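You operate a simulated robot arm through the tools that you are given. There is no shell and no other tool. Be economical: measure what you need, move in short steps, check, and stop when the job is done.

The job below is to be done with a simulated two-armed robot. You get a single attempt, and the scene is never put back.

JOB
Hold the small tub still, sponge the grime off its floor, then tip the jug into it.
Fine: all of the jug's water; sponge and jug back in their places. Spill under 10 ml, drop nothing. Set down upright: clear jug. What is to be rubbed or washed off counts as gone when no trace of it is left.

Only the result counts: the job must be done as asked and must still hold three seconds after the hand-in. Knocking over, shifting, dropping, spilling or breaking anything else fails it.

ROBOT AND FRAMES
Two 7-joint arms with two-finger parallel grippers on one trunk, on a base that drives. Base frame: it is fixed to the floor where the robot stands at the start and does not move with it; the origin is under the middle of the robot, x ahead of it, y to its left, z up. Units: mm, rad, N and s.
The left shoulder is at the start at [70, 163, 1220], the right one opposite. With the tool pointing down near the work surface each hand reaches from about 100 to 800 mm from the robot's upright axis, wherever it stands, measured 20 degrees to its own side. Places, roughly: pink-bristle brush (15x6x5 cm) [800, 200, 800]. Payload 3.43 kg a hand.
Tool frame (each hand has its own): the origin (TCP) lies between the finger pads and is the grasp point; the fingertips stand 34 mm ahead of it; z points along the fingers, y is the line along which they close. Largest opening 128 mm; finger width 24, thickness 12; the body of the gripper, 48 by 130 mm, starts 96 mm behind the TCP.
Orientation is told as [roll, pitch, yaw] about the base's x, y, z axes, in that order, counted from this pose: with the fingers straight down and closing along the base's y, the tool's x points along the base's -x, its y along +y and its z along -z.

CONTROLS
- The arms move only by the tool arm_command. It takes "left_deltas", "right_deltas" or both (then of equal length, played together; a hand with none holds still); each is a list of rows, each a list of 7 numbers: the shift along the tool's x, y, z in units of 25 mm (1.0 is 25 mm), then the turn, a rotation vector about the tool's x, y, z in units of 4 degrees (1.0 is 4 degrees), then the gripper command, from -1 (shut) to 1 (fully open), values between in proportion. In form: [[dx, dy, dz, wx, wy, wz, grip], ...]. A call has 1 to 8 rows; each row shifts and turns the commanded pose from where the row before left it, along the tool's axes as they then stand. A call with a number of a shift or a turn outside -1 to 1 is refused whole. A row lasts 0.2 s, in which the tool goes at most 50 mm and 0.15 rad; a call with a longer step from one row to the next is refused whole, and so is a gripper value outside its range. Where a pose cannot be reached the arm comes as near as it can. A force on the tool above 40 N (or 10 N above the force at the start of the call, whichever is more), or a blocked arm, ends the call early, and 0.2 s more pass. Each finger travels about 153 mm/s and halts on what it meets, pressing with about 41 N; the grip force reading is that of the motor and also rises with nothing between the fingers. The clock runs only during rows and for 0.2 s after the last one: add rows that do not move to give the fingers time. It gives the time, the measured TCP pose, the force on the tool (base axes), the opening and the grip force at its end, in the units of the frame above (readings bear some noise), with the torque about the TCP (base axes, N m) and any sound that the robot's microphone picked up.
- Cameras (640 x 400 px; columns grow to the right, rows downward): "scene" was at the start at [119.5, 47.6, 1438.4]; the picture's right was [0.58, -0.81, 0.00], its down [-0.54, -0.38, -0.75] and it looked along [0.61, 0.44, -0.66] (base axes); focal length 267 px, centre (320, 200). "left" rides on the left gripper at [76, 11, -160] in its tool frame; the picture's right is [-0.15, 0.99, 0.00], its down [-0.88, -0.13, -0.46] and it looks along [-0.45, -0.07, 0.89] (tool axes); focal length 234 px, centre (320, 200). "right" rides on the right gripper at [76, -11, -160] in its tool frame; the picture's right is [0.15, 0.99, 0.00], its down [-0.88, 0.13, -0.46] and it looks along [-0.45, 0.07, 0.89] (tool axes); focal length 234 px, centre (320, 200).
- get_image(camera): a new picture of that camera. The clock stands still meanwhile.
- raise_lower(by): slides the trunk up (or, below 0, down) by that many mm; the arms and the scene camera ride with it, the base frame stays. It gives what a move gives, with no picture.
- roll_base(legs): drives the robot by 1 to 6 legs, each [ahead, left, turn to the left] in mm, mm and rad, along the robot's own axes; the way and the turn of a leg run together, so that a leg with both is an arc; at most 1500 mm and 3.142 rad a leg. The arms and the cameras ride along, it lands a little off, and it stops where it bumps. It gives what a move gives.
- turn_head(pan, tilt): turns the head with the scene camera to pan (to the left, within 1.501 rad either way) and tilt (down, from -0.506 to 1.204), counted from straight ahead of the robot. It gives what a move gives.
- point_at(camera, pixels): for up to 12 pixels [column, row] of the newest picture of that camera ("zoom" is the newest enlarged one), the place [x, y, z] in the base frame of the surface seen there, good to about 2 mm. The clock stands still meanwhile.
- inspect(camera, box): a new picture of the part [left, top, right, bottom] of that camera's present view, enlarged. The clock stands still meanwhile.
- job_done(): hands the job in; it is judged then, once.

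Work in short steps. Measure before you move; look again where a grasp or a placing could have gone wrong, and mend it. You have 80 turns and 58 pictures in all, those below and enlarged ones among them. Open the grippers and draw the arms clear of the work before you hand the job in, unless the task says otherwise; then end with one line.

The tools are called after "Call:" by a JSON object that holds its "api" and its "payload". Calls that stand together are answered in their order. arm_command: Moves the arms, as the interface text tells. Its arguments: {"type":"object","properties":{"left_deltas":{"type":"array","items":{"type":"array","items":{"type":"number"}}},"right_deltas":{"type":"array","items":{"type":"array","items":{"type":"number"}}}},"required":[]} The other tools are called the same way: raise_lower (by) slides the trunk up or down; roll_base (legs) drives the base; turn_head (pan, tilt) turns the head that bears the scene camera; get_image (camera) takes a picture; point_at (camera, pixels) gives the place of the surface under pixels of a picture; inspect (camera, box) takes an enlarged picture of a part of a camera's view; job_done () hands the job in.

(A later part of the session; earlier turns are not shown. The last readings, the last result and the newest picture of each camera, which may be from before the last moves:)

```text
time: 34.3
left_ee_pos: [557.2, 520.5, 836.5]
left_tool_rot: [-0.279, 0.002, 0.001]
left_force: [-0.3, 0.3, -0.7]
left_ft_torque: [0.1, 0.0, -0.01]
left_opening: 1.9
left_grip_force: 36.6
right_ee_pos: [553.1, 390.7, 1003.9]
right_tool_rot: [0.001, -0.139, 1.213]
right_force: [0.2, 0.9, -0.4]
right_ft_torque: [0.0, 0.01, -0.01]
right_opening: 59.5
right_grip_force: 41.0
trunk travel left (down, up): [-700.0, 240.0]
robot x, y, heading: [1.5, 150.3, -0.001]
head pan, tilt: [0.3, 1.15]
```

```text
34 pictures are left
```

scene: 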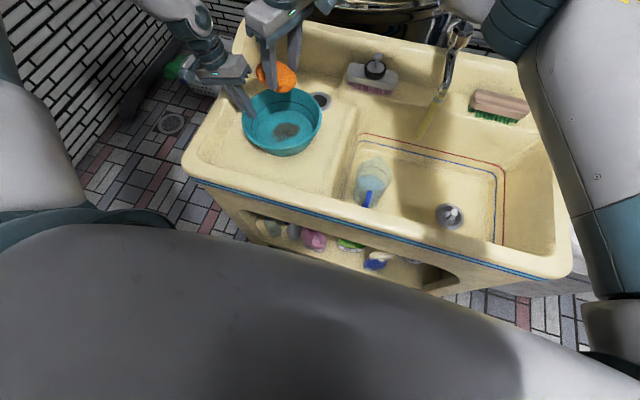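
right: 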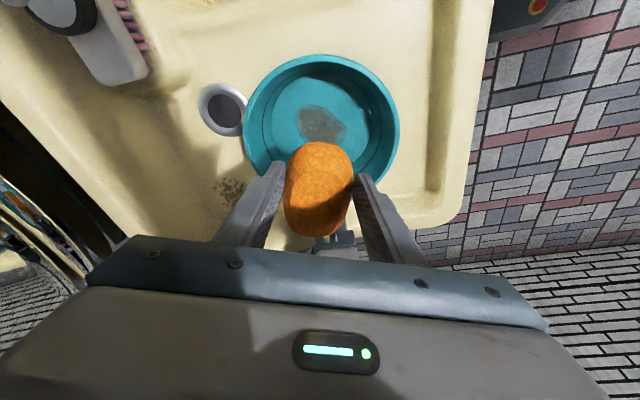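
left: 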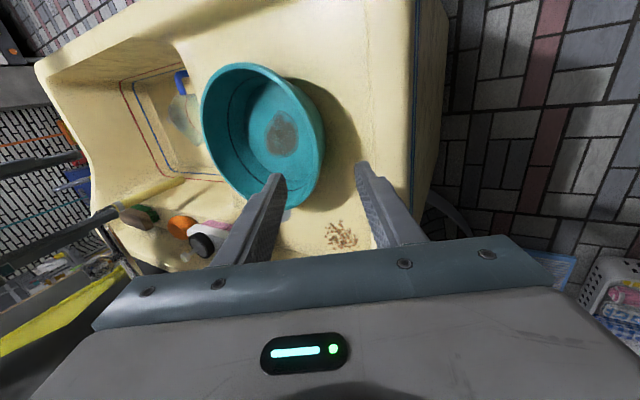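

The sponge hangs over the tub and clears the left finger. I go straight down to just above the floor, to TCP z≈825.

Call:
{"api": "arm_command", "payload": {"right_deltas": [[0.124, 0, 0.886, 0, 0, 0, -1], [0.124, 0, 0.886, 0, 0, 0, -1], [0.124, 0, 0.886, 0, 0, 0, -1], [0.124, 0, 0.886, 0, 0, 0, -1], [0.124, 0, 0.886, 0, 0, 0, -1], [0.124, 0, 0.886, 0, 0, 0, -1], [0.124, 0, 0.886, 0, 0, 0, -1], [0.124, 0, 0.886, 0, 0, 0, -1]]}}

Call:
{"api": "inspect", "payload": {"camera": "scene", "box": [190, 30, 390, 180]}}

```text
time: 36.1
left_ee_pos: [558.2, 519.3, 837.3]
left_tool_rot: [-0.278, -0.001, 0.0]
left_force: [-0.5, 0.0, -1.2]
left_ft_torque: [0.1, 0.0, -0.01]
left_opening: 2.0
left_grip_force: 36.3
right_ee_pos: [554.2, 388.9, 826.2]
right_tool_rot: [0.001, -0.142, 1.213]
right_force: [0.6, 1.1, -0.3]
right_ft_torque: [-0.02, 0.0, 0.0]
right_opening: 59.4
right_grip_force: 41.2
trunk travel left (down, up): [-700.0, 240.0]
robot x, y, heading: [0.7, 148.4, -0.003]
head pan, tilt: [0.3, 1.15]
```

```text
2.67 times, centred on (290, 105) of scene
```

zoom: 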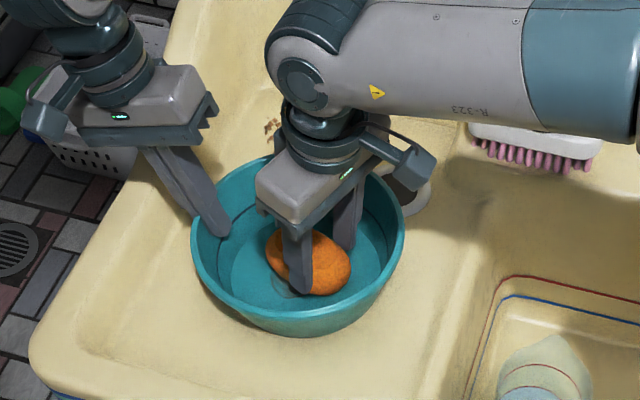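

There's no contact yet. I lower in small steps to find the floor.

Call:
{"api": "arm_command", "payload": {"right_deltas": [[0.02, 0, 0.16, 0, 0, 0, -1], [0.02, 0, 0.16, 0, 0, 0, -1], [0.02, 0, 0.16, 0, 0, 0, -1], [0.01, 0, 0.08, 0, 0, 0, -1]]}}

```text
time: 36.7
left_ee_pos: [555.5, 519.9, 836.9]
left_tool_rot: [-0.276, -0.002, 0.001]
left_force: [-0.2, 1.2, 0.2]
left_ft_torque: [0.4, -0.04, 0.08]
left_opening: 1.8
left_grip_force: 37.0
right_ee_pos: [553.9, 389.9, 825.9]
right_tool_rot: [-0.001, -0.146, 1.214]
right_force: [-2.3, -3.9, 10.5]
right_ft_torque: [-0.14, 0.12, 0.05]
right_opening: 59.6
right_grip_force: 40.9
trunk travel left (down, up): [-700.0, 240.0]
robot x, y, heading: [0.4, 148.9, -0.0]
head pan, tilt: [0.3, 1.15]
stopped in row 3 (right hand): the force on the tool passed its limit at 47 N (the readings are from after the stop); the commanded pose is now the measured one
```

The sponge touches with about 10 N at TCP z 826. I wipe sideways in half steps under this pressure.

Call:
{"api": "arm_command", "payload": {"right_deltas": [[0, 0.5, 0, 0, 0, 0, -1], [0, 0.5, 0, 0, 0, 0, -1], [0, -0.6, 0, 0, 0, 0, -1], [0, -0.7, 0, 0, 0, 0, -1], [0, -0.7, 0, 0, 0, 0, -1], [0, 0.5, 0, 0, 0, 0, -1], [0, 0.5, 0, 0, 0, 0, -1]]}}

Call:
{"api": "inspect", "payload": {"camera": "scene", "box": [190, 30, 390, 180]}}

```text
time: 38.3
left_ee_pos: [555.4, 519.8, 835.2]
left_tool_rot: [-0.276, -0.001, -0.001]
left_force: [-3.9, 6.4, 0.8]
left_ft_torque: [0.42, 0.2, -0.16]
left_opening: 1.7
left_grip_force: 37.1
right_ee_pos: [556.1, 390.1, 823.3]
right_tool_rot: [-0.005, -0.148, 1.213]
right_force: [8.7, -4.7, 20.0]
right_ft_torque: [0.2, -0.57, -0.19]
right_opening: 60.0
right_grip_force: 41.1
trunk travel left (down, up): [-700.0, 240.0]
robot x, y, heading: [-0.8, 151.8, -0.002]
head pan, tilt: [0.3, 1.15]
```

```text
2.67 times, centred on (290, 105) of scene
```

zoom: 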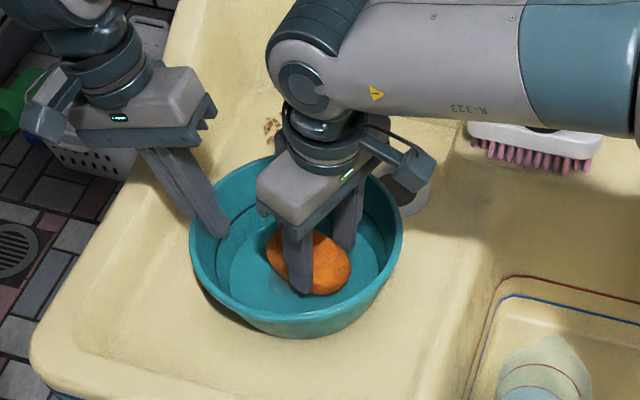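

The sponge slides well under 20 N and the tub stays still. I do more strokes shifted lengthwise both ways to cover the whole patch.

Call:
{"api": "arm_command", "payload": {"right_deltas": [[-0.6, 0, 0.085, 0, 0, 0, -1], [0, 0.5, 0, 0, 0, 0, -1], [0, 0.5, 0, 0, 0, 0, -1], [0, -0.7, 0, 0, 0, 0, -1], [0, -0.7, 0, 0, 0, 0, -1], [0, -0.6, 0, 0, 0, 0, -1], [0, 0.5, 0, 0, 0, 0, -1], [0, 0.5, 0, 0, 0, 0, -1]]}}

Call:
{"api": "arm_command", "payload": {"right_deltas": [[0.6, 0, -0.085, 0, 0, 0, -1], [0.6, 0, -0.085, 0, 0, 0, -1], [0, 0.5, 0, 0, 0, 0, -1], [0, 0.5, 0, 0, 0, 0, -1], [0, -0.7, 0, 0, 0, 0, -1], [0, -0.7, 0, 0, 0, 0, -1], [0, -0.6, 0, 0, 0, 0, -1], [0, 1, 0, 0, 0, 0, -1]]}}

Call:
{"api": "arm_command", "payload": {"right_deltas": [[-0.3, 0, -0.9, 0, 0, 0, -1], [-0.13, 0, -0.98, 0, 0, 0, -1], [-0.13, 0, -0.98, 0, 0, 0, -1], [-0.13, 0, -0.98, 0, 0, 0, -1], [-0.13, 0, -0.98, 0, 0, 0, -1], [0, 0, -0.98, 0, 0, 0, -1]]}}

Call:
{"api": "inspect", "payload": {"camera": "scene", "box": [210, 60, 350, 170]}}

Call:
{"api": "get_image", "payload": {"camera": "right"}}

```text
time: 40.1
left_ee_pos: [556.8, 520.2, 835.9]
left_tool_rot: [-0.276, 0.001, 0.001]
left_force: [-2.6, 4.7, -0.4]
left_ft_torque: [0.42, 0.05, -0.19]
left_opening: 1.7
left_grip_force: 36.5
right_ee_pos: [560.4, 403.6, 823.8]
right_tool_rot: [-0.002, -0.145, 1.212]
right_force: [7.4, -4.1, 19.1]
right_ft_torque: [0.14, -0.45, -0.15]
right_opening: 59.6
right_grip_force: 40.9
trunk travel left (down, up): [-700.0, 240.0]
robot x, y, heading: [4.1, 151.6, -0.003]
head pan, tilt: [0.3, 1.15]
```

```text
time: 41.9
left_ee_pos: [555.7, 520.1, 835.6]
left_tool_rot: [-0.278, 0.0, 0.0]
left_force: [-4.6, 6.3, 0.7]
left_ft_torque: [0.45, 0.26, -0.28]
left_opening: 2.1
left_grip_force: 35.9
right_ee_pos: [552.4, 372.4, 824.0]
right_tool_rot: [-0.009, -0.146, 1.211]
right_force: [11.1, -4.9, 26.8]
right_ft_torque: [0.15, -0.58, -0.2]
right_opening: 59.6
right_grip_force: 40.8
trunk travel left (down, up): [-700.0, 240.0]
robot x, y, heading: [-0.0, 150.5, 0.001]
head pan, tilt: [0.3, 1.15]
```

```text
time: 43.3
left_ee_pos: [557.4, 518.7, 836.3]
left_tool_rot: [-0.275, -0.001, 0.002]
left_force: [1.6, -1.2, 9.0]
left_ft_torque: [-0.21, 0.04, 0.06]
left_opening: 1.7
left_grip_force: 36.4
right_ee_pos: [548.1, 375.1, 971.0]
right_tool_rot: [-0.001, -0.148, 1.214]
right_force: [-0.5, 0.7, -1.2]
right_ft_torque: [-0.01, 0.0, -0.05]
right_opening: 59.7
right_grip_force: 41.0
trunk travel left (down, up): [-700.0, 240.0]
robot x, y, heading: [1.8, 151.6, 0.0]
head pan, tilt: [0.3, 1.15]
```

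```text
3.64 times, centred on (280, 115) of scene
```

zoom: 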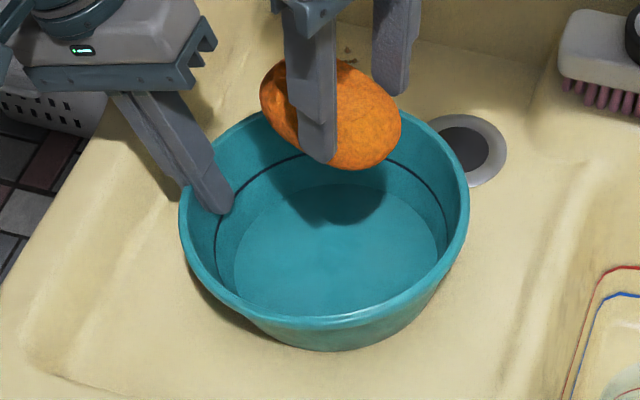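

```text
30 pictures are left
```

right: 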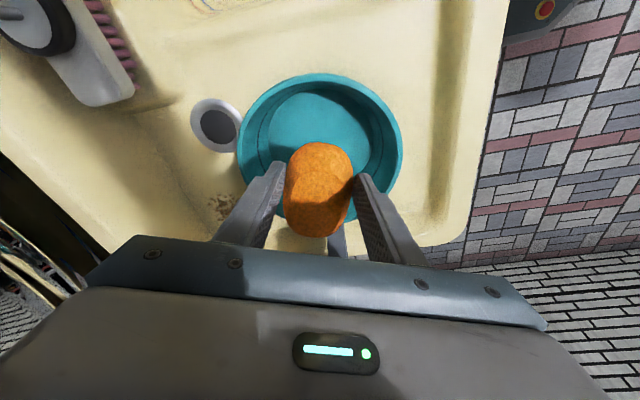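

No grime shows on the floor now. I check that the tub is level before releasing it, and start carrying the sponge back.

Call:
{"api": "point_at", "payload": {"camera": "zoom", "pixels": [[340, 280], [260, 270], [420, 260], [320, 300], [380, 230], [468, 180], [330, 325], [182, 240], [240, 130], [200, 300]]}}

Call:
{"api": "arm_command", "payload": {"right_deltas": [[0.88, -0.62, -0.295, 0, 0, 0, -1], [0.88, -0.62, -0.295, 0, 0, 0, -1], [0.88, -0.62, -0.295, 0, 0, 0, -1], [0.88, -0.62, -0.295, 0, 0, 0, -1], [0.88, -0.62, -0.295, 0, 0, 0, -1], [0.88, -0.62, -0.295, 0, 0, 0, -1], [0.88, -0.62, -0.295, 0, 0, 0, -1], [0.88, -0.62, -0.295, 0, 0, 0, -1]]}}

Call:
{"api": "inspect", "payload": {"camera": "scene", "box": [210, 60, 350, 170]}}

```text
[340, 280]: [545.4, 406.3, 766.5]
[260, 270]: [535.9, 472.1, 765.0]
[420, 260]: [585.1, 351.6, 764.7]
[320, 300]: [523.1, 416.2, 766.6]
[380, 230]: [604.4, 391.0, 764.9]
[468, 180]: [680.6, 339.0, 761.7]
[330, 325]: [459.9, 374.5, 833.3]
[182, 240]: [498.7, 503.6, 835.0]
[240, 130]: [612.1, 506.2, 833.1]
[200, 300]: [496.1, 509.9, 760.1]
```

```text
time: 45.1
left_ee_pos: [557.4, 521.1, 835.2]
left_tool_rot: [-0.276, -0.003, 0.001]
left_force: [-0.3, 1.1, 10.8]
left_ft_torque: [-0.09, 0.04, 0.03]
left_opening: 2.1
left_grip_force: 36.3
right_ee_pos: [599.4, 158.2, 1001.5]
right_tool_rot: [0.0, -0.15, 1.216]
right_force: [0.5, -0.8, -1.4]
right_ft_torque: [0.02, 0.03, 0.0]
right_opening: 59.5
right_grip_force: 41.3
trunk travel left (down, up): [-700.0, 240.0]
robot x, y, heading: [-0.1, 155.0, 0.002]
head pan, tilt: [0.3, 1.15]
```

```text
3.64 times, centred on (280, 115) of scene
```

zoom: 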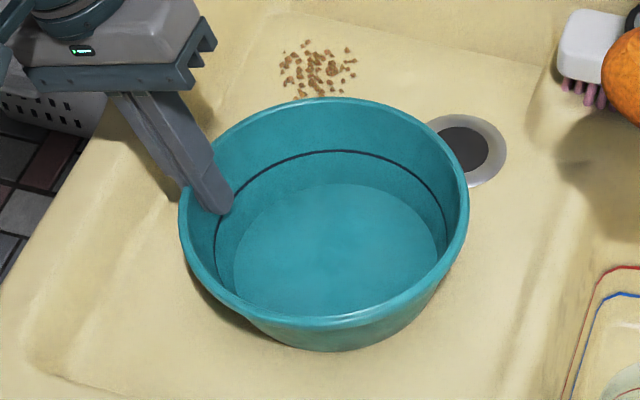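

The tub's floor is clean and level at 765–767. I turn the right hand back toward yaw −90° while the left hand opens and backs off the tub along its own axis.

Call:
{"api": "arm_command", "payload": {"right_deltas": [[0, 0, 0, 0.145, 0, 0.989, -1], [0, 0, 0, 0.145, 0, 0.989, -1], [0, 0, 0, 0.145, 0, 0.989, -1], [0, 0, 0, 0.145, 0, 0.989, -1], [0, 0, 0, 0.145, 0, 0.989, -1], [0, 0, 0, 0.145, 0, 0.989, -1], [0, 0, 0, 0.145, 0, 0.989, -1], [0, 0, 0, 0.145, 0, 0.989, -1]], "left_deltas": [[0, 0, 0, 0, 0, 0, -0.7], [0, 0, 0, 0, 0, 0, -0.4], [0, 0, 0, 0, 0, 0, -0.2], [0, 0, 0, 0, 0, 0, -0.2], [0, 0, -0.4, 0, 0, 0, -0.2], [0, 0, -0.8, 0, 0, 0, -0.2], [0, 0, -1, 0, 0, 0, -0.2], [0, 0, -1, 0, 0, 0, -0.2]]}}

Call:
{"api": "arm_command", "payload": {"right_deltas": [[0, 0, 0, 0.145, 0, 0.989, -1], [0, 0, 0, 0.145, 0, 0.989, -1], [0, 0, 0, 0.145, 0, 0.989, -1], [0, 0, 0, 0.145, 0, 0.989, -1], [0, 0, 0, 0.145, 0, 0.989, -1], [0, 0, 0, 0.145, 0, 0.989, -1], [0, 0, 0, 0.145, 0, 0.989, -1], [0, 0, 0, 0.145, 0, 0.989, -1]], "left_deltas": [[0, 0, -1, 0, 0, 0, -0.2], [0, 0, -1, 0, 0, 0, -0.2], [0, 0, -1, 0, 0, 0, -0.2], [0, 0, -1, 0, 0, 0, -0.2], [0, 0, -1, 0, 0, 0, -0.2], [0, 0, 0, 0, 0, 0, -0.2], [0, 0, 0, 0, 0, 0, -0.2], [0, 0, 0, 0, 0, 0, -0.2]]}}

Call:
{"api": "arm_command", "payload": {"right_deltas": [[0, 0, 0, 0.145, 0, 0.989, -1], [0, 0, 0, 0.145, 0, 0.989, -1], [0, 0, 0, 0.145, 0, 0.989, -1], [0, 0, 0, 0.145, 0, 0.989, -1], [0, 0, 0, 0.145, 0, 0.989, -1], [0, 0, 0, 0.145, 0, 0.989, -1], [0, 0, 0, 0.145, 0, 0.989, -1], [0, 0, 0, 0.145, 0, 0.989, -1]]}}

Call:
{"api": "arm_command", "payload": {"right_deltas": [[0, 0, 0, 0.145, 0, 0.989, -1], [0, 0, 0, 0.145, 0, 0.989, -1], [0, 0, 0, 0.145, 0, 0.989, -1], [0, 0, 0, 0.145, 0, 0.989, -1], [0, 0, 0, 0.145, 0, 0.989, -1], [0, 0, 0, 0.145, 0, 0.989, -1], [0, 0, 0, 0.145, 0, 0.989, -1], [0, 0, 0, 0.145, 0, 0.989, -1]]}}

Call:
{"api": "arm_command", "payload": {"right_deltas": [[0, 0, 0, 0.145, 0, 0.989, -1], [0, 0, 0, 0.145, 0, 0.989, -1], [0, 0, 0, 0.145, 0, 0.989, -1], [0, 0, 0, 0.145, 0, 0.989, -1], [0, 0, 0, 0.145, 0, 0.989, -1], [0, 0, 0, 0.145, 0, 0.989, -1], [0, 0, 0, 0.13, 0, 0.9, -1], [0, 0, 0, 0, 0, 0, -1]]}}

```text
time: 46.9
left_ee_pos: [558.0, 542.1, 912.3]
left_tool_rot: [-0.277, -0.001, 0.0]
left_force: [-0.3, 0.3, 0.4]
left_ft_torque: [0.0, 0.0, -0.01]
left_opening: 51.2
left_grip_force: 0.1
right_ee_pos: [601.2, 160.6, 1002.7]
right_tool_rot: [0.0, -0.147, 0.652]
right_force: [-0.4, 0.0, 0.0]
right_ft_torque: [-0.01, -0.02, 0.01]
right_opening: 59.4
right_grip_force: 41.2
trunk travel left (down, up): [-700.0, 240.0]
robot x, y, heading: [0.8, 152.6, -0.004]
head pan, tilt: [0.3, 1.15]
```

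```text
time: 48.7
left_ee_pos: [555.8, 576.1, 1031.6]
left_tool_rot: [-0.277, 0.0, 0.001]
left_force: [-0.3, -0.1, 0.1]
left_ft_torque: [0.01, 0.01, 0.04]
left_opening: 51.1
left_grip_force: 0.0
right_ee_pos: [601.1, 159.5, 1002.1]
right_tool_rot: [-0.002, -0.148, 0.096]
right_force: [1.4, -0.3, -1.0]
right_ft_torque: [-0.02, 0.0, 0.01]
right_opening: 59.7
right_grip_force: 40.9
trunk travel left (down, up): [-700.0, 240.0]
robot x, y, heading: [0.2, 152.5, 0.0]
head pan, tilt: [0.3, 1.15]
```

```text
time: 50.5
left_ee_pos: [557.1, 577.1, 1031.6]
left_tool_rot: [-0.276, 0.001, 0.002]
left_force: [0.6, 0.3, 0.2]
left_ft_torque: [0.0, 0.0, -0.03]
left_opening: 51.2
left_grip_force: 0.0
right_ee_pos: [601.5, 159.5, 1002.3]
right_tool_rot: [0.0, -0.145, -0.464]
right_force: [-0.1, 0.2, -0.2]
right_ft_torque: [0.02, 0.01, 0.0]
right_opening: 59.6
right_grip_force: 40.9
trunk travel left (down, up): [-700.0, 240.0]
robot x, y, heading: [1.1, 149.9, -0.0]
head pan, tilt: [0.3, 1.15]
```

```text
time: 52.3
left_ee_pos: [557.0, 576.2, 1031.8]
left_tool_rot: [-0.275, -0.001, 0.002]
left_force: [-0.4, 0.4, -0.9]
left_ft_torque: [-0.04, 0.01, 0.01]
left_opening: 51.3
left_grip_force: 0.0
right_ee_pos: [601.7, 160.2, 1003.3]
right_tool_rot: [0.0, -0.145, -1.023]
right_force: [0.6, -0.7, -0.4]
right_ft_torque: [0.02, -0.02, -0.05]
right_opening: 59.5
right_grip_force: 40.8
trunk travel left (down, up): [-700.0, 240.0]
robot x, y, heading: [-0.9, 147.4, 0.001]
head pan, tilt: [0.3, 1.15]
```

```text
time: 54.1
left_ee_pos: [557.4, 576.5, 1031.6]
left_tool_rot: [-0.275, 0.0, 0.002]
left_force: [0.4, 0.5, -0.3]
left_ft_torque: [0.0, 0.02, 0.01]
left_opening: 51.0
left_grip_force: 0.1
right_ee_pos: [601.1, 160.8, 1002.8]
right_tool_rot: [0.0, -0.144, -1.505]
right_force: [0.3, -0.1, -0.9]
right_ft_torque: [0.01, 0.01, 0.03]
right_opening: 59.2
right_grip_force: 40.9
trunk travel left (down, up): [-700.0, 240.0]
robot x, y, heading: [2.2, 148.8, -0.006]
head pan, tilt: [0.3, 1.15]
```

The left hand is clear. I finish the yaw and move the right hand out to (780, 128, 1003), keeping the sponge end clear of the faucet hub.

Call:
{"api": "arm_command", "payload": {"right_deltas": [[0, 0.895, 0, 0.14, 0, 0.95, -1], [-0.163, 0.895, 0.024, 0, 0, 0, -1], [-0.163, 0.895, 0.024, 0, 0, 0, -1], [-0.163, 0.895, 0.024, 0, 0, 0, -1], [-0.163, 0.895, 0.024, 0, 0, 0, -1], [-0.163, 0.895, 0.024, 0, 0, 0, -1], [-0.163, 0.895, 0.024, 0, 0, 0, -1], [-0.163, 0.895, 0.024, 0, 0, 0, -1]]}}

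Call:
{"api": "inspect", "payload": {"camera": "right", "box": [200, 20, 480, 270]}}

```text
time: 55.9
left_ee_pos: [557.4, 577.3, 1029.8]
left_tool_rot: [-0.277, 0.001, 0.002]
left_force: [-0.2, -0.3, -0.4]
left_ft_torque: [-0.03, -0.01, -0.01]
left_opening: 51.1
left_grip_force: 0.1
right_ee_pos: [781.0, 133.2, 1003.1]
right_tool_rot: [0.002, -0.147, -1.569]
right_force: [-0.3, -0.1, 0.3]
right_ft_torque: [-0.03, 0.04, 0.01]
right_opening: 59.4
right_grip_force: 41.3
trunk travel left (down, up): [-700.0, 240.0]
robot x, y, heading: [1.2, 149.0, -0.001]
head pan, tilt: [0.3, 1.15]
```

```text
1.60 times, centred on (340, 145) of right
```

zoom: 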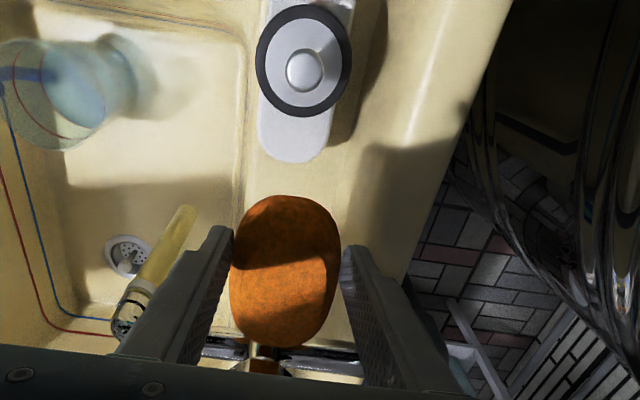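

I go straight down beside the hub, then diagonally under it toward the sponge's old spot, stopping about 10 mm above.

Call:
{"api": "arm_command", "payload": {"right_deltas": [[0.11, 0, 0.77, 0, 0, 0, -1], [0.11, 0, 0.77, 0, 0, 0, -1], [0.11, 0, 0.77, 0, 0, 0, -1], [0.11, 0, 0.77, 0, 0, 0, -1], [-0.3, 0, 0.79, 0, 0, 0, -1], [-0.3, 0, 0.79, 0, 0, 0, -1], [-0.3, -0.02, 0.79, 0, 0, 0, -1], [0, 0, 0, 0, 0, 0, -1]]}}

Call:
{"api": "inspect", "payload": {"camera": "right", "box": [200, 20, 480, 270]}}

```text
time: 57.7
left_ee_pos: [556.6, 577.0, 1031.5]
left_tool_rot: [-0.275, 0.0, 0.001]
left_force: [0.1, 0.0, 0.2]
left_ft_torque: [-0.01, 0.01, -0.01]
left_opening: 51.6
left_grip_force: 0.0
right_ee_pos: [781.0, 102.0, 869.2]
right_tool_rot: [0.0, -0.144, -1.571]
right_force: [-0.9, 0.5, 0.1]
right_ft_torque: [0.02, 0.0, 0.0]
right_opening: 59.4
right_grip_force: 40.8
trunk travel left (down, up): [-700.0, 240.0]
robot x, y, heading: [2.7, 152.2, -0.0]
head pan, tilt: [0.3, 1.15]
```

```text
1.60 times, centred on (340, 145) of right
```

zoom: 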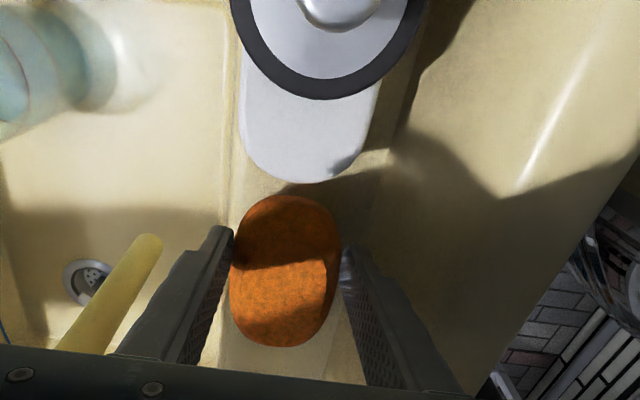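

I lower the last 10 mm gently.

Call:
{"api": "arm_command", "payload": {"right_deltas": [[0.02, 0, 0.14, 0, 0, 0, -1], [0.02, 0, 0.14, 0, 0, 0, -1], [0.02, -0.02, 0.13, 0, 0, 0, -1], [0, 0, 0, 0, 0, 0, -1]]}}

```text
time: 58.7
left_ee_pos: [555.3, 576.7, 1031.2]
left_tool_rot: [-0.278, -0.002, 0.001]
left_force: [-0.9, 0.2, 0.3]
left_ft_torque: [-0.03, 0.02, 0.0]
left_opening: 51.2
left_grip_force: 0.0
right_ee_pos: [779.4, 103.0, 860.9]
right_tool_rot: [0.005, -0.145, -1.569]
right_force: [3.0, 0.5, 8.3]
right_ft_torque: [-0.15, -0.07, 0.06]
right_opening: 59.5
right_grip_force: 41.0
trunk travel left (down, up): [-700.0, 240.0]
robot x, y, heading: [2.6, 148.5, -0.003]
head pan, tilt: [0.3, 1.15]
```

There are 8 N of contact, so the sponge is on its shelf. I open to 72 mm and draw up.

Call:
{"api": "arm_command", "payload": {"right_deltas": [[0, 0, 0, 0, 0, 0, 0.0], [0, 0, 0, 0, 0, 0, 0.125], [0, 0, 0, 0, 0, 0, 0.125], [0, 0, -0.6, 0, 0, 0, 0.125], [0, 0, -1, 0, 0, 0, 0.125], [0, 0, -1, 0, 0, 0, 0.125], [0, 0, -1, 0, 0, 0, 0.125], [0, 0, -1, 0, 0, 0, 0.125]]}}

Call:
{"api": "arm_command", "payload": {"right_deltas": [[0, -1, -1, 0, 0, 0, 0.125], [0, -1, -0.5, 0, 0, 0, 0.5], [0, -1, 0, 0, 0, 0, 0.9], [0, -1, 0, 0, 0, 0, 0.9], [0, -1, 0, 0, 0, 0, 0.9], [0, -1, 0, 0, 0, 0, 0.9]]}}

Call:
{"api": "inspect", "payload": {"camera": "scene", "box": [220, 20, 540, 220]}}

Call:
{"api": "inspect", "payload": {"camera": "left", "box": [60, 0, 400, 260]}}

```text
time: 60.5
left_ee_pos: [557.1, 576.5, 1031.0]
left_tool_rot: [-0.276, -0.003, 0.002]
left_force: [-1.3, -0.3, -0.1]
left_ft_torque: [0.01, -0.02, 0.03]
left_opening: 51.3
left_grip_force: 0.2
right_ee_pos: [778.8, 116.8, 974.0]
right_tool_rot: [0.003, -0.144, -1.571]
right_force: [0.3, 0.4, -0.2]
right_ft_torque: [0.0, -0.03, -0.01]
right_opening: 71.9
right_grip_force: 0.1
trunk travel left (down, up): [-700.0, 240.0]
robot x, y, heading: [-2.4, 151.9, -0.004]
head pan, tilt: [0.3, 1.15]
```

```text
time: 61.9
left_ee_pos: [556.8, 575.4, 1032.4]
left_tool_rot: [-0.277, -0.002, 0.003]
left_force: [-0.2, 0.0, 0.7]
left_ft_torque: [0.04, -0.07, -0.01]
left_opening: 51.4
left_grip_force: 0.1
right_ee_pos: [629.8, 123.3, 1009.8]
right_tool_rot: [0.002, -0.145, -1.571]
right_force: [-0.3, -0.9, -0.1]
right_ft_torque: [-0.01, -0.01, 0.0]
right_opening: 121.4
right_grip_force: 0.0
trunk travel left (down, up): [-700.0, 240.0]
robot x, y, heading: [-1.4, 153.9, -0.003]
head pan, tilt: [0.3, 1.15]
```

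```text
2.00 times, centred on (380, 120) of scene
```

zoom: 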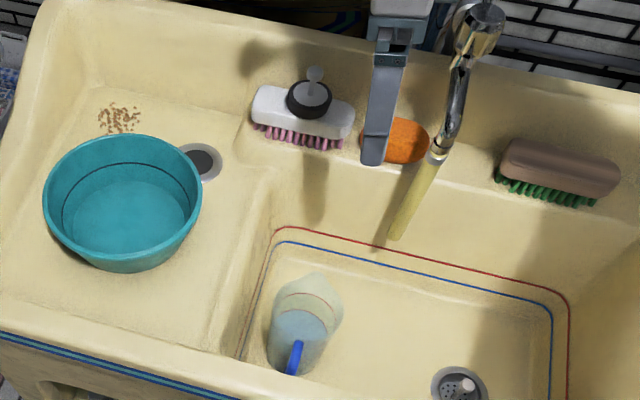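

```text
1.54 times, centred on (230, 130) of left
```

zoom: 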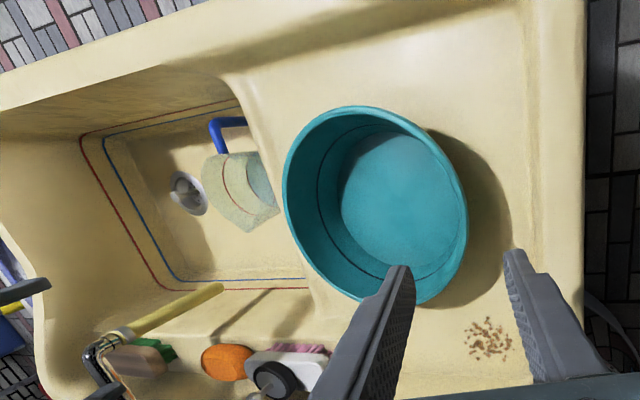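

The sponge is back in place and the tub floor looks clean from both views. Now the jug: I bring the right hand vertical, turn it to yaw 0 so it can grip the jug body from both sides, and look down at it.

Call:
{"api": "arm_command", "payload": {"right_deltas": [[0, -1, 0, 0, 1, 0, 1], [0, -1, 0, 0, 1, 0, 1], [0, -1, 0, 0, 0.07, 0, 1], [0, -1, 0, 0, 0, 0, 1], [0, 0, 0, 0, 0, -1, 1], [0, 0, 0, 0, 0, -1, 1], [0, 0, 0, 0, 0, -1, 1], [0, 0, 0, 0, 0, -1, 1]]}}

Call:
{"api": "arm_command", "payload": {"right_deltas": [[0, 0, 0, 0, 0, -1, 1], [0, 0, 0, 0, 0, -1, 1], [0, 0, 0, 0, 0, -1, 1], [0, 0, 0, 0, 0, -1, 1], [0, 0, 0, 0, 0, -1, 1], [0, 0, 0, 0, 0, -1, 1], [0, 0, 0, 0, 0, -1, 1], [0, 0, 0, 0, 0, -1, 1]]}}

Call:
{"api": "arm_command", "payload": {"right_deltas": [[0, 0, 0, 0, 0, -1, 1], [0, 0, 0, 0, 0, -1, 1], [0, 0, 0, 0, 0, -1, 1], [0, 0, 0, 0, 0, -1, 1], [0, 0, 0, 0, 0, -1, 1], [0, 0, 0, 0, 0, -1, 1], [0, 0, 0, 0, 0, -1, 1], [0, 0, 0, 0, 0, -1, 1]]}}

Call:
{"api": "arm_command", "payload": {"right_deltas": [[0, 0, 0, 0, 0, -1, 1], [0, 0, 0, 0, 0, -1, 1], [0, 0, 0, 0, 0, -0.5, 1]]}}

Call:
{"api": "get_image", "payload": {"camera": "right"}}

```text
time: 63.7
left_ee_pos: [556.5, 577.5, 1032.7]
left_tool_rot: [-0.277, 0.002, 0.001]
left_force: [-0.1, -0.3, 0.3]
left_ft_torque: [-0.01, 0.01, 0.0]
left_opening: 51.1
left_grip_force: 0.1
right_ee_pos: [529.2, 124.5, 1008.4]
right_tool_rot: [0.0, 0.0, -1.29]
right_force: [0.5, -0.6, 0.4]
right_ft_torque: [-0.05, 0.0, -0.06]
right_opening: 128.1
right_grip_force: 0.1
trunk travel left (down, up): [-700.0, 240.0]
robot x, y, heading: [-0.4, 150.7, -0.003]
head pan, tilt: [0.3, 1.15]
```

```text
time: 65.5
left_ee_pos: [558.0, 575.7, 1032.7]
left_tool_rot: [-0.277, 0.0, 0.001]
left_force: [-0.2, -0.3, -0.3]
left_ft_torque: [0.03, 0.01, 0.0]
left_opening: 51.0
left_grip_force: 0.1
right_ee_pos: [529.8, 123.5, 1008.5]
right_tool_rot: [0.001, 0.002, -0.731]
right_force: [-0.2, 0.8, 0.0]
right_ft_torque: [-0.02, -0.03, 0.01]
right_opening: 127.7
right_grip_force: 0.1
trunk travel left (down, up): [-700.0, 240.0]
robot x, y, heading: [-1.6, 149.1, -0.001]
head pan, tilt: [0.3, 1.15]
```

```text
time: 67.3
left_ee_pos: [556.8, 575.7, 1031.8]
left_tool_rot: [-0.274, 0.001, 0.002]
left_force: [0.6, -0.2, 0.1]
left_ft_torque: [0.0, -0.04, 0.0]
left_opening: 51.5
left_grip_force: 0.0
right_ee_pos: [529.0, 123.6, 1009.5]
right_tool_rot: [-0.001, -0.001, -0.173]
right_force: [0.1, -0.9, -0.6]
right_ft_torque: [0.0, -0.02, 0.0]
right_opening: 128.3
right_grip_force: 0.0
trunk travel left (down, up): [-700.0, 240.0]
robot x, y, heading: [2.4, 148.0, -0.001]
head pan, tilt: [0.3, 1.15]
```

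```text
time: 68.1
left_ee_pos: [556.6, 575.7, 1031.5]
left_tool_rot: [-0.275, 0.0, 0.002]
left_force: [0.0, -0.2, -0.3]
left_ft_torque: [0.02, 0.03, 0.01]
left_opening: 51.1
left_grip_force: 0.0
right_ee_pos: [528.8, 124.4, 1009.8]
right_tool_rot: [-0.001, -0.001, 0.002]
right_force: [1.1, -0.9, 0.3]
right_ft_torque: [0.0, 0.01, -0.04]
right_opening: 128.1
right_grip_force: 0.0
trunk travel left (down, up): [-700.0, 240.0]
robot x, y, heading: [4.5, 149.4, -0.003]
head pan, tilt: [0.3, 1.15]
```

```text
24 pictures are left
```

right: 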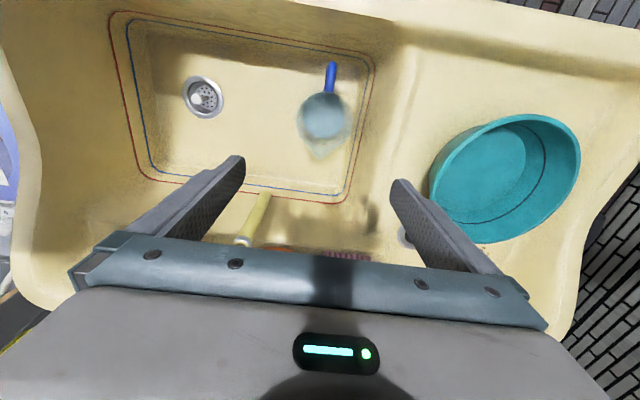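

Call:
{"api": "inspect", "payload": {"camera": "right", "box": [260, 40, 380, 180]}}

Call:
{"api": "inspect", "payload": {"camera": "scene", "box": [335, 145, 415, 220]}}

```text
2.86 times, centred on (320, 110) of right
```

zoom: 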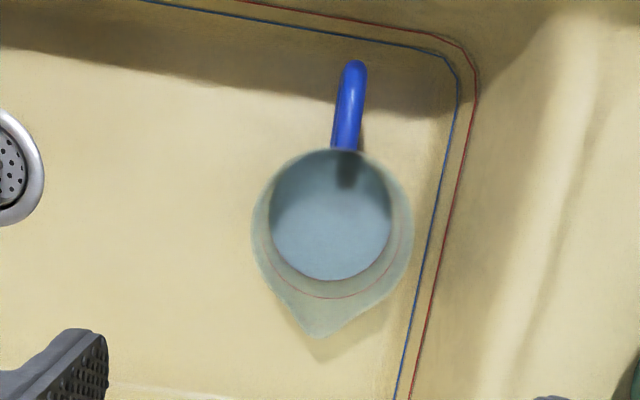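

```text
5.33 times, centred on (375, 182) of scene
```

zoom: 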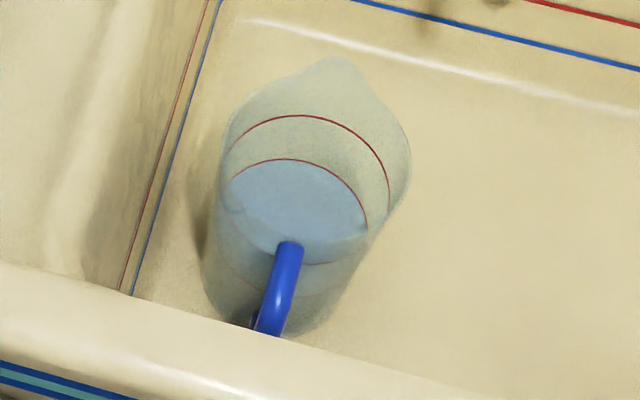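

I'll measure rim and handle points of the jug in this enlarged view.

Call:
{"api": "point_at", "payload": {"camera": "zoom", "pixels": [[409, 165], [408, 150], [405, 185], [222, 150], [226, 135], [240, 108], [335, 60], [345, 63], [290, 246], [300, 117], [385, 190], [286, 160]]}}

Call:
{"api": "point_at", "payload": {"camera": "right", "pixels": [[297, 115], [298, 112], [351, 115], [320, 156], [328, 91], [331, 66], [330, 78], [299, 122], [350, 122], [322, 150], [310, 92], [343, 95]]}}

```text
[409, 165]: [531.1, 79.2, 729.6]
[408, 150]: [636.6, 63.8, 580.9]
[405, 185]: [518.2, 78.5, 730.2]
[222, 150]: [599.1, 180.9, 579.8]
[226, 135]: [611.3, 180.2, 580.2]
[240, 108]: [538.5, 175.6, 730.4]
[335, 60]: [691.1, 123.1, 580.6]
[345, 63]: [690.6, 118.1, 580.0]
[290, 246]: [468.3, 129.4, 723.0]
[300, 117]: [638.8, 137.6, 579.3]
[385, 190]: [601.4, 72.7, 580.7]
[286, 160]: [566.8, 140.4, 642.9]
```

```text
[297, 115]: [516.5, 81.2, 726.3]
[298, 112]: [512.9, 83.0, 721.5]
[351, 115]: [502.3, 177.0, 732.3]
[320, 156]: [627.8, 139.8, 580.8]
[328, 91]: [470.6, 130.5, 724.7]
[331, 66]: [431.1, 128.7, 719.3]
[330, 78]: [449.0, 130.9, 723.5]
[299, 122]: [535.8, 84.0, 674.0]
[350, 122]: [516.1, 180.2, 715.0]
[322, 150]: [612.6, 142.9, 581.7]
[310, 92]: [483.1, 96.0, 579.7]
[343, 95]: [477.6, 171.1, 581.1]
```

The jug rim is centred at (520, 129), radius 51, z 731, with water up to about z 643. I lower the open hand vertically around the body to TCP z≈690.

Call:
{"api": "arm_command", "payload": {"right_deltas": [[0.35, 0.18, 0.5, 0, 0, 0, 1], [0, 0, 0.95, 0, 0, 0, 1], [0, 0, 0.95, 0, 0, 0, 1], [0, 0, 0.95, 0, 0, 0, 1], [0, 0, 0.95, 0, 0, 0, 1], [0, 0, 0.95, 0, 0, 0, 1], [0, 0, 0.95, 0, 0, 0, 1], [0, 0, 0.95, 0, 0, 0, 1]]}}

Call:
{"api": "get_image", "payload": {"camera": "right"}}

```text
time: 69.9
left_ee_pos: [557.3, 577.5, 1031.2]
left_tool_rot: [-0.278, 0.001, 0.003]
left_force: [-0.3, -0.1, -0.2]
left_ft_torque: [-0.01, 0.0, 0.0]
left_opening: 51.3
left_grip_force: 0.0
right_ee_pos: [521.2, 128.4, 829.9]
right_tool_rot: [0.0, 0.0, -0.001]
right_force: [0.0, -0.6, 0.2]
right_ft_torque: [-0.01, 0.02, 0.0]
right_opening: 128.1
right_grip_force: 0.1
trunk travel left (down, up): [-700.0, 240.0]
robot x, y, heading: [-2.2, 152.5, 0.001]
head pan, tilt: [0.3, 1.15]
```

```text
21 pictures are left
```

right: 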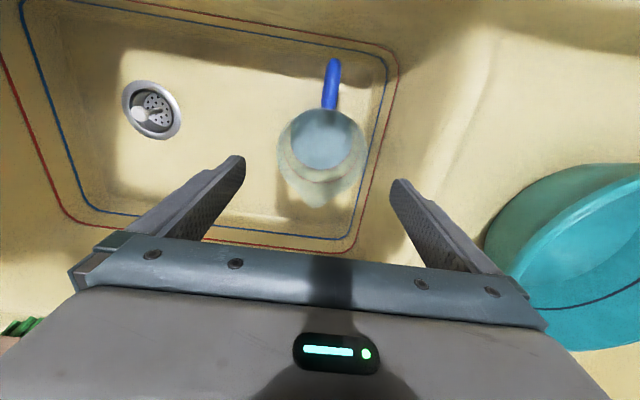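

It's aligned: the jug sits between the fingers. I descend the remaining 140 mm.

Call:
{"api": "arm_command", "payload": {"right_deltas": [[0, 0, 0.7, 0, 0, 0, 1], [0, 0, 0.7, 0, 0, 0, 1], [0, 0, 0.7, 0, 0, 0, 1], [0, 0, 0.7, 0, 0, 0, 1], [0, 0, 0.7, 0, 0, 0, 1], [0, 0, 0.7, 0, 0, 0, 1], [0, 0, 0.7, 0, 0, 0, 1], [0, 0, 0.7, 0, 0, 0, 1]]}}

Call:
{"api": "get_image", "payload": {"camera": "right"}}

```text
time: 71.7
left_ee_pos: [557.8, 575.6, 1031.6]
left_tool_rot: [-0.277, 0.0, 0.001]
left_force: [0.2, -0.2, -0.8]
left_ft_torque: [0.0, 0.0, 0.03]
left_opening: 51.4
left_grip_force: 0.0
right_ee_pos: [519.8, 128.2, 689.1]
right_tool_rot: [0.001, -0.002, 0.0]
right_force: [-0.1, -0.2, -0.7]
right_ft_torque: [0.02, 0.01, 0.02]
right_opening: 128.1
right_grip_force: 0.1
trunk travel left (down, up): [-700.0, 240.0]
robot x, y, heading: [-0.7, 147.1, -0.002]
head pan, tilt: [0.3, 1.15]
```

```text
20 pictures are left
```

right: 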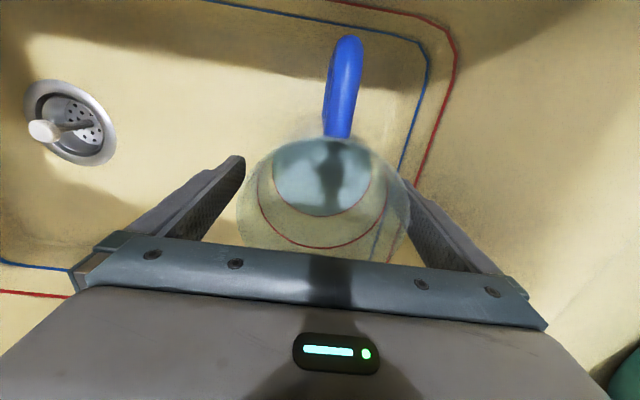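

The jug is between the pads, so I close gradually.

Call:
{"api": "arm_command", "payload": {"right_deltas": [[0, 0, 0, 0, 0, 0, 0.75], [0, 0, 0, 0, 0, 0, 0.6], [0, 0, 0, 0, 0, 0, 0.5], [0, 0, 0, 0, 0, 0, 0.3], [0, 0, 0, 0, 0, 0, -0.2], [0, 0, 0, 0, 0, 0, -1], [0, 0, 0, 0, 0, 0, -1]]}}

Call:
{"api": "get_image", "payload": {"camera": "right"}}

```text
time: 73.3
left_ee_pos: [556.7, 575.8, 1031.1]
left_tool_rot: [-0.278, -0.001, 0.003]
left_force: [-0.3, -0.7, 0.0]
left_ft_torque: [0.0, 0.03, 0.03]
left_opening: 51.3
left_grip_force: 0.0
right_ee_pos: [522.2, 128.4, 690.8]
right_tool_rot: [0.0, -0.001, -0.001]
right_force: [-0.3, 1.4, -0.9]
right_ft_torque: [-0.02, 0.04, 0.02]
right_opening: 100.6
right_grip_force: 40.9
trunk travel left (down, up): [-700.0, 240.0]
robot x, y, heading: [-1.0, 152.1, -0.001]
head pan, tilt: [0.3, 1.15]
```

```text
19 pictures are left
```

right: 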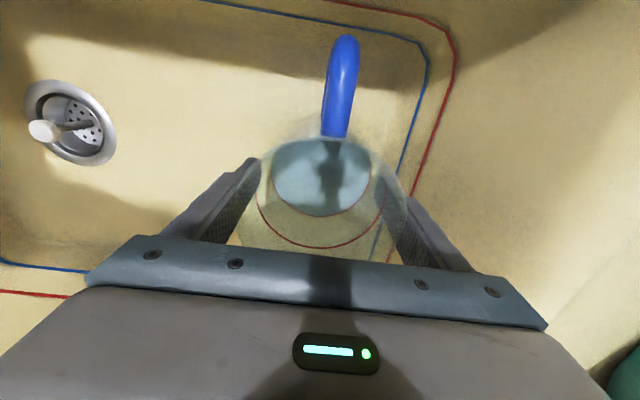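

It's gripped at 100.6 mm with 41 N. I lift slowly and watch the load.

Call:
{"api": "arm_command", "payload": {"right_deltas": [[0, 0, -0.2, 0, 0, 0, -1], [0, 0, -0.4, 0, 0, 0, -1], [0, 0, -0.5, 0, 0, 0, -1], [0, 0, -0.6, 0, 0, 0, -1], [0, 0, -0.6, 0, 0, 0, -1], [0, 0, -0.6, 0, 0, 0, -1], [0, 0, -0.5, 0, 0, 0, -1], [0, 0, -0.3, 0, 0, 0, -1]]}}

Call:
{"api": "get_image", "payload": {"camera": "right"}}

```text
time: 75.1
left_ee_pos: [557.3, 576.1, 1031.4]
left_tool_rot: [-0.275, -0.001, 0.003]
left_force: [0.3, -0.4, -0.3]
left_ft_torque: [0.0, 0.0, -0.03]
left_opening: 51.4
left_grip_force: 0.1
right_ee_pos: [521.0, 127.9, 783.4]
right_tool_rot: [-0.001, 0.0, 0.0]
right_force: [0.1, 0.2, -5.7]
right_ft_torque: [-0.01, -0.01, 0.03]
right_opening: 100.9
right_grip_force: 40.7
trunk travel left (down, up): [-700.0, 240.0]
robot x, y, heading: [-3.0, 148.1, -0.002]
head pan, tilt: [0.3, 1.15]
```

```text
18 pictures are left
```

right: 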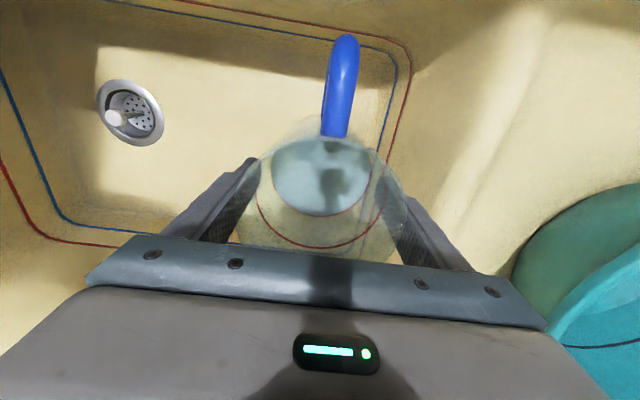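

The jug is lifted with a load of about 5.5 N and a stable grip. I go on rising while turning it so the spout will face −y.

Call:
{"api": "arm_command", "payload": {"right_deltas": [[0, 0, -0.5, 0, 0, 0, -1], [0, 0, -0.8, 0, 0, 0, -1], [0, 0, -0.9, 0, 0, 0.4, -1], [0, 0, -0.9, 0, 0, 0.7, -1], [0, 0, -0.9, 0, 0, 0.9, -1], [0, 0, -0.9, 0, 0, 0.9, -1], [0, 0, -0.9, 0, 0, 0.9, -1], [0, 0, -0.9, 0, 0, 0.9, -1]]}}

Call:
{"api": "arm_command", "payload": {"right_deltas": [[0, 0, -0.9, 0, 0, 0.9, -1], [0, 0, -0.9, 0, 0, 0.9, -1], [0, 0, -0.7, 0, 0, 0.9, -1], [0, 0, -0.4, 0, 0, 0.9, -1], [0, 0, 0, 0, 0, 0.9, -1], [0, 0, 0, 0, 0, 0.9, -1], [0, 0, 0, 0, 0, 0.9, -1], [0, 0, 0, 0, 0, 0.9, -1]]}}

Call:
{"api": "arm_command", "payload": {"right_deltas": [[0, 0, 0, 0, 0, 0.9, -1], [0, 0, 0, 0, 0, 0.9, -1], [0, 0, 0, 0, 0, 0.9, -1], [0, 0, 0, 0, 0, 0.9, -1], [0, 0, 0, 0, 0, 0.9, -1], [0, 0, 0, 0, 0, 0.9, -1], [0, 0, 0, 0, 0, 0.9, -1], [0, 0, 0, 0, 0, 0.9, -1]]}}

```text
time: 76.9
left_ee_pos: [556.7, 576.0, 1030.4]
left_tool_rot: [-0.276, 0.001, 0.002]
left_force: [-0.2, 0.3, 0.2]
left_ft_torque: [0.0, 0.0, 0.01]
left_opening: 51.1
left_grip_force: 0.0
right_ee_pos: [520.4, 128.5, 951.2]
right_tool_rot: [-0.001, 0.0, -0.329]
right_force: [-0.2, 0.1, -6.3]
right_ft_torque: [0.0, -0.03, 0.0]
right_opening: 100.7
right_grip_force: 41.3
trunk travel left (down, up): [-700.0, 240.0]
robot x, y, heading: [1.2, 151.7, 0.002]
head pan, tilt: [0.3, 1.15]
```

```text
time: 78.7
left_ee_pos: [557.7, 576.0, 1031.2]
left_tool_rot: [-0.275, 0.0, 0.001]
left_force: [0.5, 0.4, -0.7]
left_ft_torque: [0.01, -0.04, -0.02]
left_opening: 51.2
left_grip_force: 0.1
right_ee_pos: [521.5, 128.3, 1022.7]
right_tool_rot: [0.0, 0.0, -0.832]
right_force: [-0.6, -1.0, -4.1]
right_ft_torque: [-0.03, 0.0, 0.02]
right_opening: 100.8
right_grip_force: 40.8
trunk travel left (down, up): [-700.0, 240.0]
robot x, y, heading: [1.9, 147.4, -0.007]
head pan, tilt: [0.3, 1.15]
```

```text
time: 80.5
left_ee_pos: [557.1, 576.3, 1031.5]
left_tool_rot: [-0.275, 0.002, 0.003]
left_force: [0.9, 0.3, -0.7]
left_ft_torque: [0.01, 0.02, 0.01]
left_opening: 51.0
left_grip_force: 0.1
right_ee_pos: [521.1, 128.1, 1022.6]
right_tool_rot: [0.001, -0.001, -1.334]
right_force: [0.9, 1.0, -4.8]
right_ft_torque: [0.05, -0.01, 0.0]
right_opening: 100.9
right_grip_force: 40.9
trunk travel left (down, up): [-700.0, 240.0]
robot x, y, heading: [0.2, 150.9, -0.001]
head pan, tilt: [0.3, 1.15]
```

The jug is turned almost all the way. I finish the yaw to about −100° while the left hand moves well clear, up and back.

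Call:
{"api": "arm_command", "payload": {"right_deltas": [[0, 0, 0, 0, 0, 1, -1], [0, 0, 0, 0, 0, 1, -1], [0, 0, 0, 0, 0, 1, -1], [0, 0, 0, 0, 0, 1, -1], [0, 0, 0, 0, 0, 1, -1], [0, 0, 0, 0, 0, 0.9, -1], [0, 0, 0, 0, 0, 0, -1], [0, 0, 0, 0, 0, 0, -1]], "left_deltas": [[0.8, 0, -1, 0, 0, 0, -0.2], [0.8, 0, -1, 0, 0, 0, -0.2], [0.8, 0, -1, 0, 0, 0, -0.2], [0.8, 0.5, -1, 0, 0, 0, -0.2], [0.8, 0.5, -1, 0, 0, 0, -0.2], [0.8, 0.5, -1, 0, 0, 0, -0.2], [0.8, 0.5, 0, 0, 0, 0, -0.2], [0.8, 0.5, 0, 0, 0, 0, -0.2]]}}

Call:
{"api": "arm_command", "payload": {"right_deltas": [[0.5, -0.02, 0, 0, 0, 0, -1], [0.86, -0.03, 0, 0, 0, 0, -1], [0.9, -0.03, 0, 0, 0, 0, -1], [0.9, -0.03, 0, 0, 0, 0, -1], [0.9, -0.03, 0, 0, 0, 0, -1], [0.9, -0.03, 0, 0, 0, 0, -1], [0.9, -0.03, 0, 0, 0, 0, -1], [0.9, -0.03, 0, 0, 0, 0, -1]], "left_deltas": [[0.5, 0.8, 0, 0, 0, 0, -0.2], [0.5, 0.8, 0, 0, 0, 0, -0.2], [0.5, 0.8, 0, 0, 0, 0, -0.2], [0.5, 0.8, 0, 0, 0, 0, -0.2], [0.5, 0, 0, 0, 0, 0, -0.2], [0.5, 0, 0, 0, 0, 0, -0.2], [0, 0, 0, 0, 0, 0, -0.2], [0, 0, 0, 0, 0, 0, -0.2]]}}

Call:
{"api": "get_image", "payload": {"camera": "scene"}}

```text
time: 82.3
left_ee_pos: [397.0, 678.3, 1158.5]
left_tool_rot: [-0.279, 0.0, 0.001]
left_force: [-0.6, -0.2, -0.7]
left_ft_torque: [-0.05, 0.03, -0.02]
left_opening: 51.3
left_grip_force: 0.0
right_ee_pos: [520.6, 130.8, 1022.5]
right_tool_rot: [0.0, -0.003, -1.747]
right_force: [0.3, -0.4, -4.4]
right_ft_torque: [-0.03, -0.05, 0.0]
right_opening: 101.1
right_grip_force: 41.6
trunk travel left (down, up): [-700.0, 240.0]
robot x, y, heading: [-1.1, 150.1, -0.001]
head pan, tilt: [0.3, 1.15]
```

```text
time: 84.1
left_ee_pos: [322.6, 754.3, 1136.7]
left_tool_rot: [-0.277, 0.0, 0.002]
left_force: [-0.1, -0.3, 0.6]
left_ft_torque: [0.01, -0.01, 0.0]
left_opening: 51.3
left_grip_force: 0.0
right_ee_pos: [546.0, 298.0, 1021.4]
right_tool_rot: [-0.001, -0.001, -1.745]
right_force: [0.1, 0.8, -4.9]
right_ft_torque: [-0.03, 0.04, -0.02]
right_opening: 100.6
right_grip_force: 40.8
trunk travel left (down, up): [-700.0, 240.0]
robot x, y, heading: [3.1, 149.7, -0.0]
head pan, tilt: [0.3, 1.15]
```

```text
17 pictures are left
```

scene: 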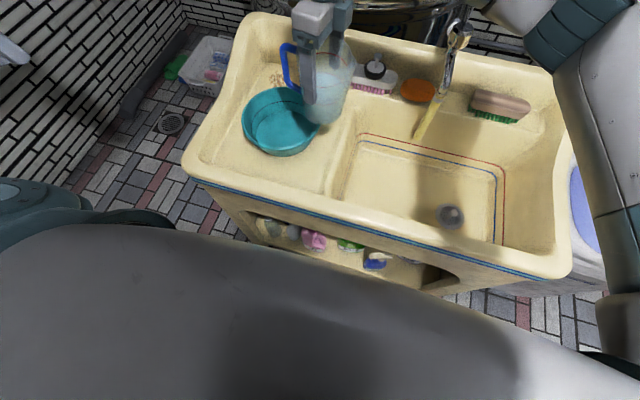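

The way is clear. I carry the jug on to above the tub's far side at about (571, 469).

Call:
{"api": "arm_command", "payload": {"right_deltas": [[0.86, -0.025, 0, 0, 0, 0, -1], [0.95, -0.025, 0, 0, 0, 0, -1], [0.95, -0.025, 0, 0, 0, 0, -1], [0.95, -0.025, 0, 0, 0, 0, -1], [0.95, -0.025, 0, 0, 0, 0, -1], [0.95, -0.025, 0, 0, 0, 0, -1], [0.8, -0.025, 0, 0, 0, 0, -1], [0.5, -0.025, 0, 0, 0, 0, -1]]}}

Call:
{"api": "arm_command", "payload": {"right_deltas": [[0, 0, 0, 0, 0.5, 0, -1], [0, 0, 0, 0, 0.8, 0, -1], [0, 0, 0, 0, 1, 0, -1], [0, 0, 0, 0, 1, 0, -1], [0, 0, 0, 0, 1, 0, -1], [0, 0, 0, 0, 0.7, 0, -1], [0, 0, 0, 0, 0, 0, -1]]}}

Call:
{"api": "get_image", "payload": {"camera": "scene"}}

```text
time: 85.9
left_ee_pos: [323.2, 753.2, 1136.0]
left_tool_rot: [-0.278, 0.0, 0.002]
left_force: [-0.5, -0.6, -0.9]
left_ft_torque: [-0.02, -0.01, 0.02]
left_opening: 51.1
left_grip_force: 0.1
right_ee_pos: [568.6, 429.4, 1023.7]
right_tool_rot: [0.001, 0.0, -1.744]
right_force: [-0.6, 0.3, -4.8]
right_ft_torque: [-0.07, -0.02, 0.01]
right_opening: 100.7
right_grip_force: 41.7
right hand out of reach, approached as far as the arm can: row 6, 7, 8
trunk travel left (down, up): [-700.0, 240.0]
robot x, y, heading: [-1.0, 149.0, -0.001]
head pan, tilt: [0.3, 1.15]
```

```text
time: 87.5
left_ee_pos: [323.8, 754.6, 1136.2]
left_tool_rot: [-0.276, 0.0, 0.0]
left_force: [-0.7, 0.0, 0.4]
left_ft_torque: [0.01, 0.05, -0.01]
left_opening: 51.3
left_grip_force: 0.0
right_ee_pos: [566.8, 427.4, 1023.4]
right_tool_rot: [0.0, 0.349, -1.744]
right_force: [0.0, -0.4, -6.0]
right_ft_torque: [-0.16, 0.07, 0.03]
right_opening: 100.7
right_grip_force: 41.1
trunk travel left (down, up): [-700.0, 240.0]
robot x, y, heading: [0.3, 153.8, -0.004]
head pan, tilt: [0.3, 1.15]
```

```text
16 pictures are left
```

scene: 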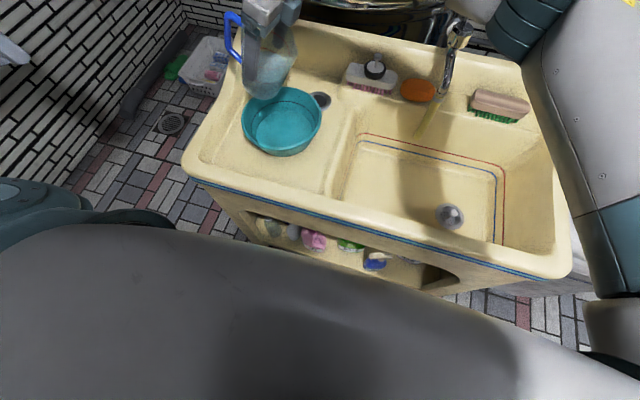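

The hand reached y≈428 and needs about 33 mm more to put the spout over the tub's centre (558, 416). With the hand now leaning, I try moving on.

Call:
{"api": "arm_command", "payload": {"right_deltas": [[0.5, 0, 0.18, 0, 0, 0, -1], [0.5, 0, 0.18, 0, 0, 0, -1], [0.35, 0, 0.12, 0, 0, 0, -1], [0, 0, 0, 0, 0, 0, -1]]}}

```text
time: 88.5
left_ee_pos: [322.8, 754.0, 1138.1]
left_tool_rot: [-0.279, 0.001, 0.001]
left_force: [-0.3, 1.4, 0.3]
left_ft_torque: [0.0, 0.02, -0.03]
left_opening: 51.0
left_grip_force: 0.0
right_ee_pos: [573.5, 463.1, 1022.5]
right_tool_rot: [-0.001, 0.349, -1.746]
right_force: [0.6, 0.1, -5.6]
right_ft_torque: [-0.12, 0.07, 0.01]
right_opening: 100.6
right_grip_force: 40.9
trunk travel left (down, up): [-700.0, 240.0]
robot x, y, heading: [1.2, 151.9, -0.003]
head pan, tilt: [0.3, 1.15]
```

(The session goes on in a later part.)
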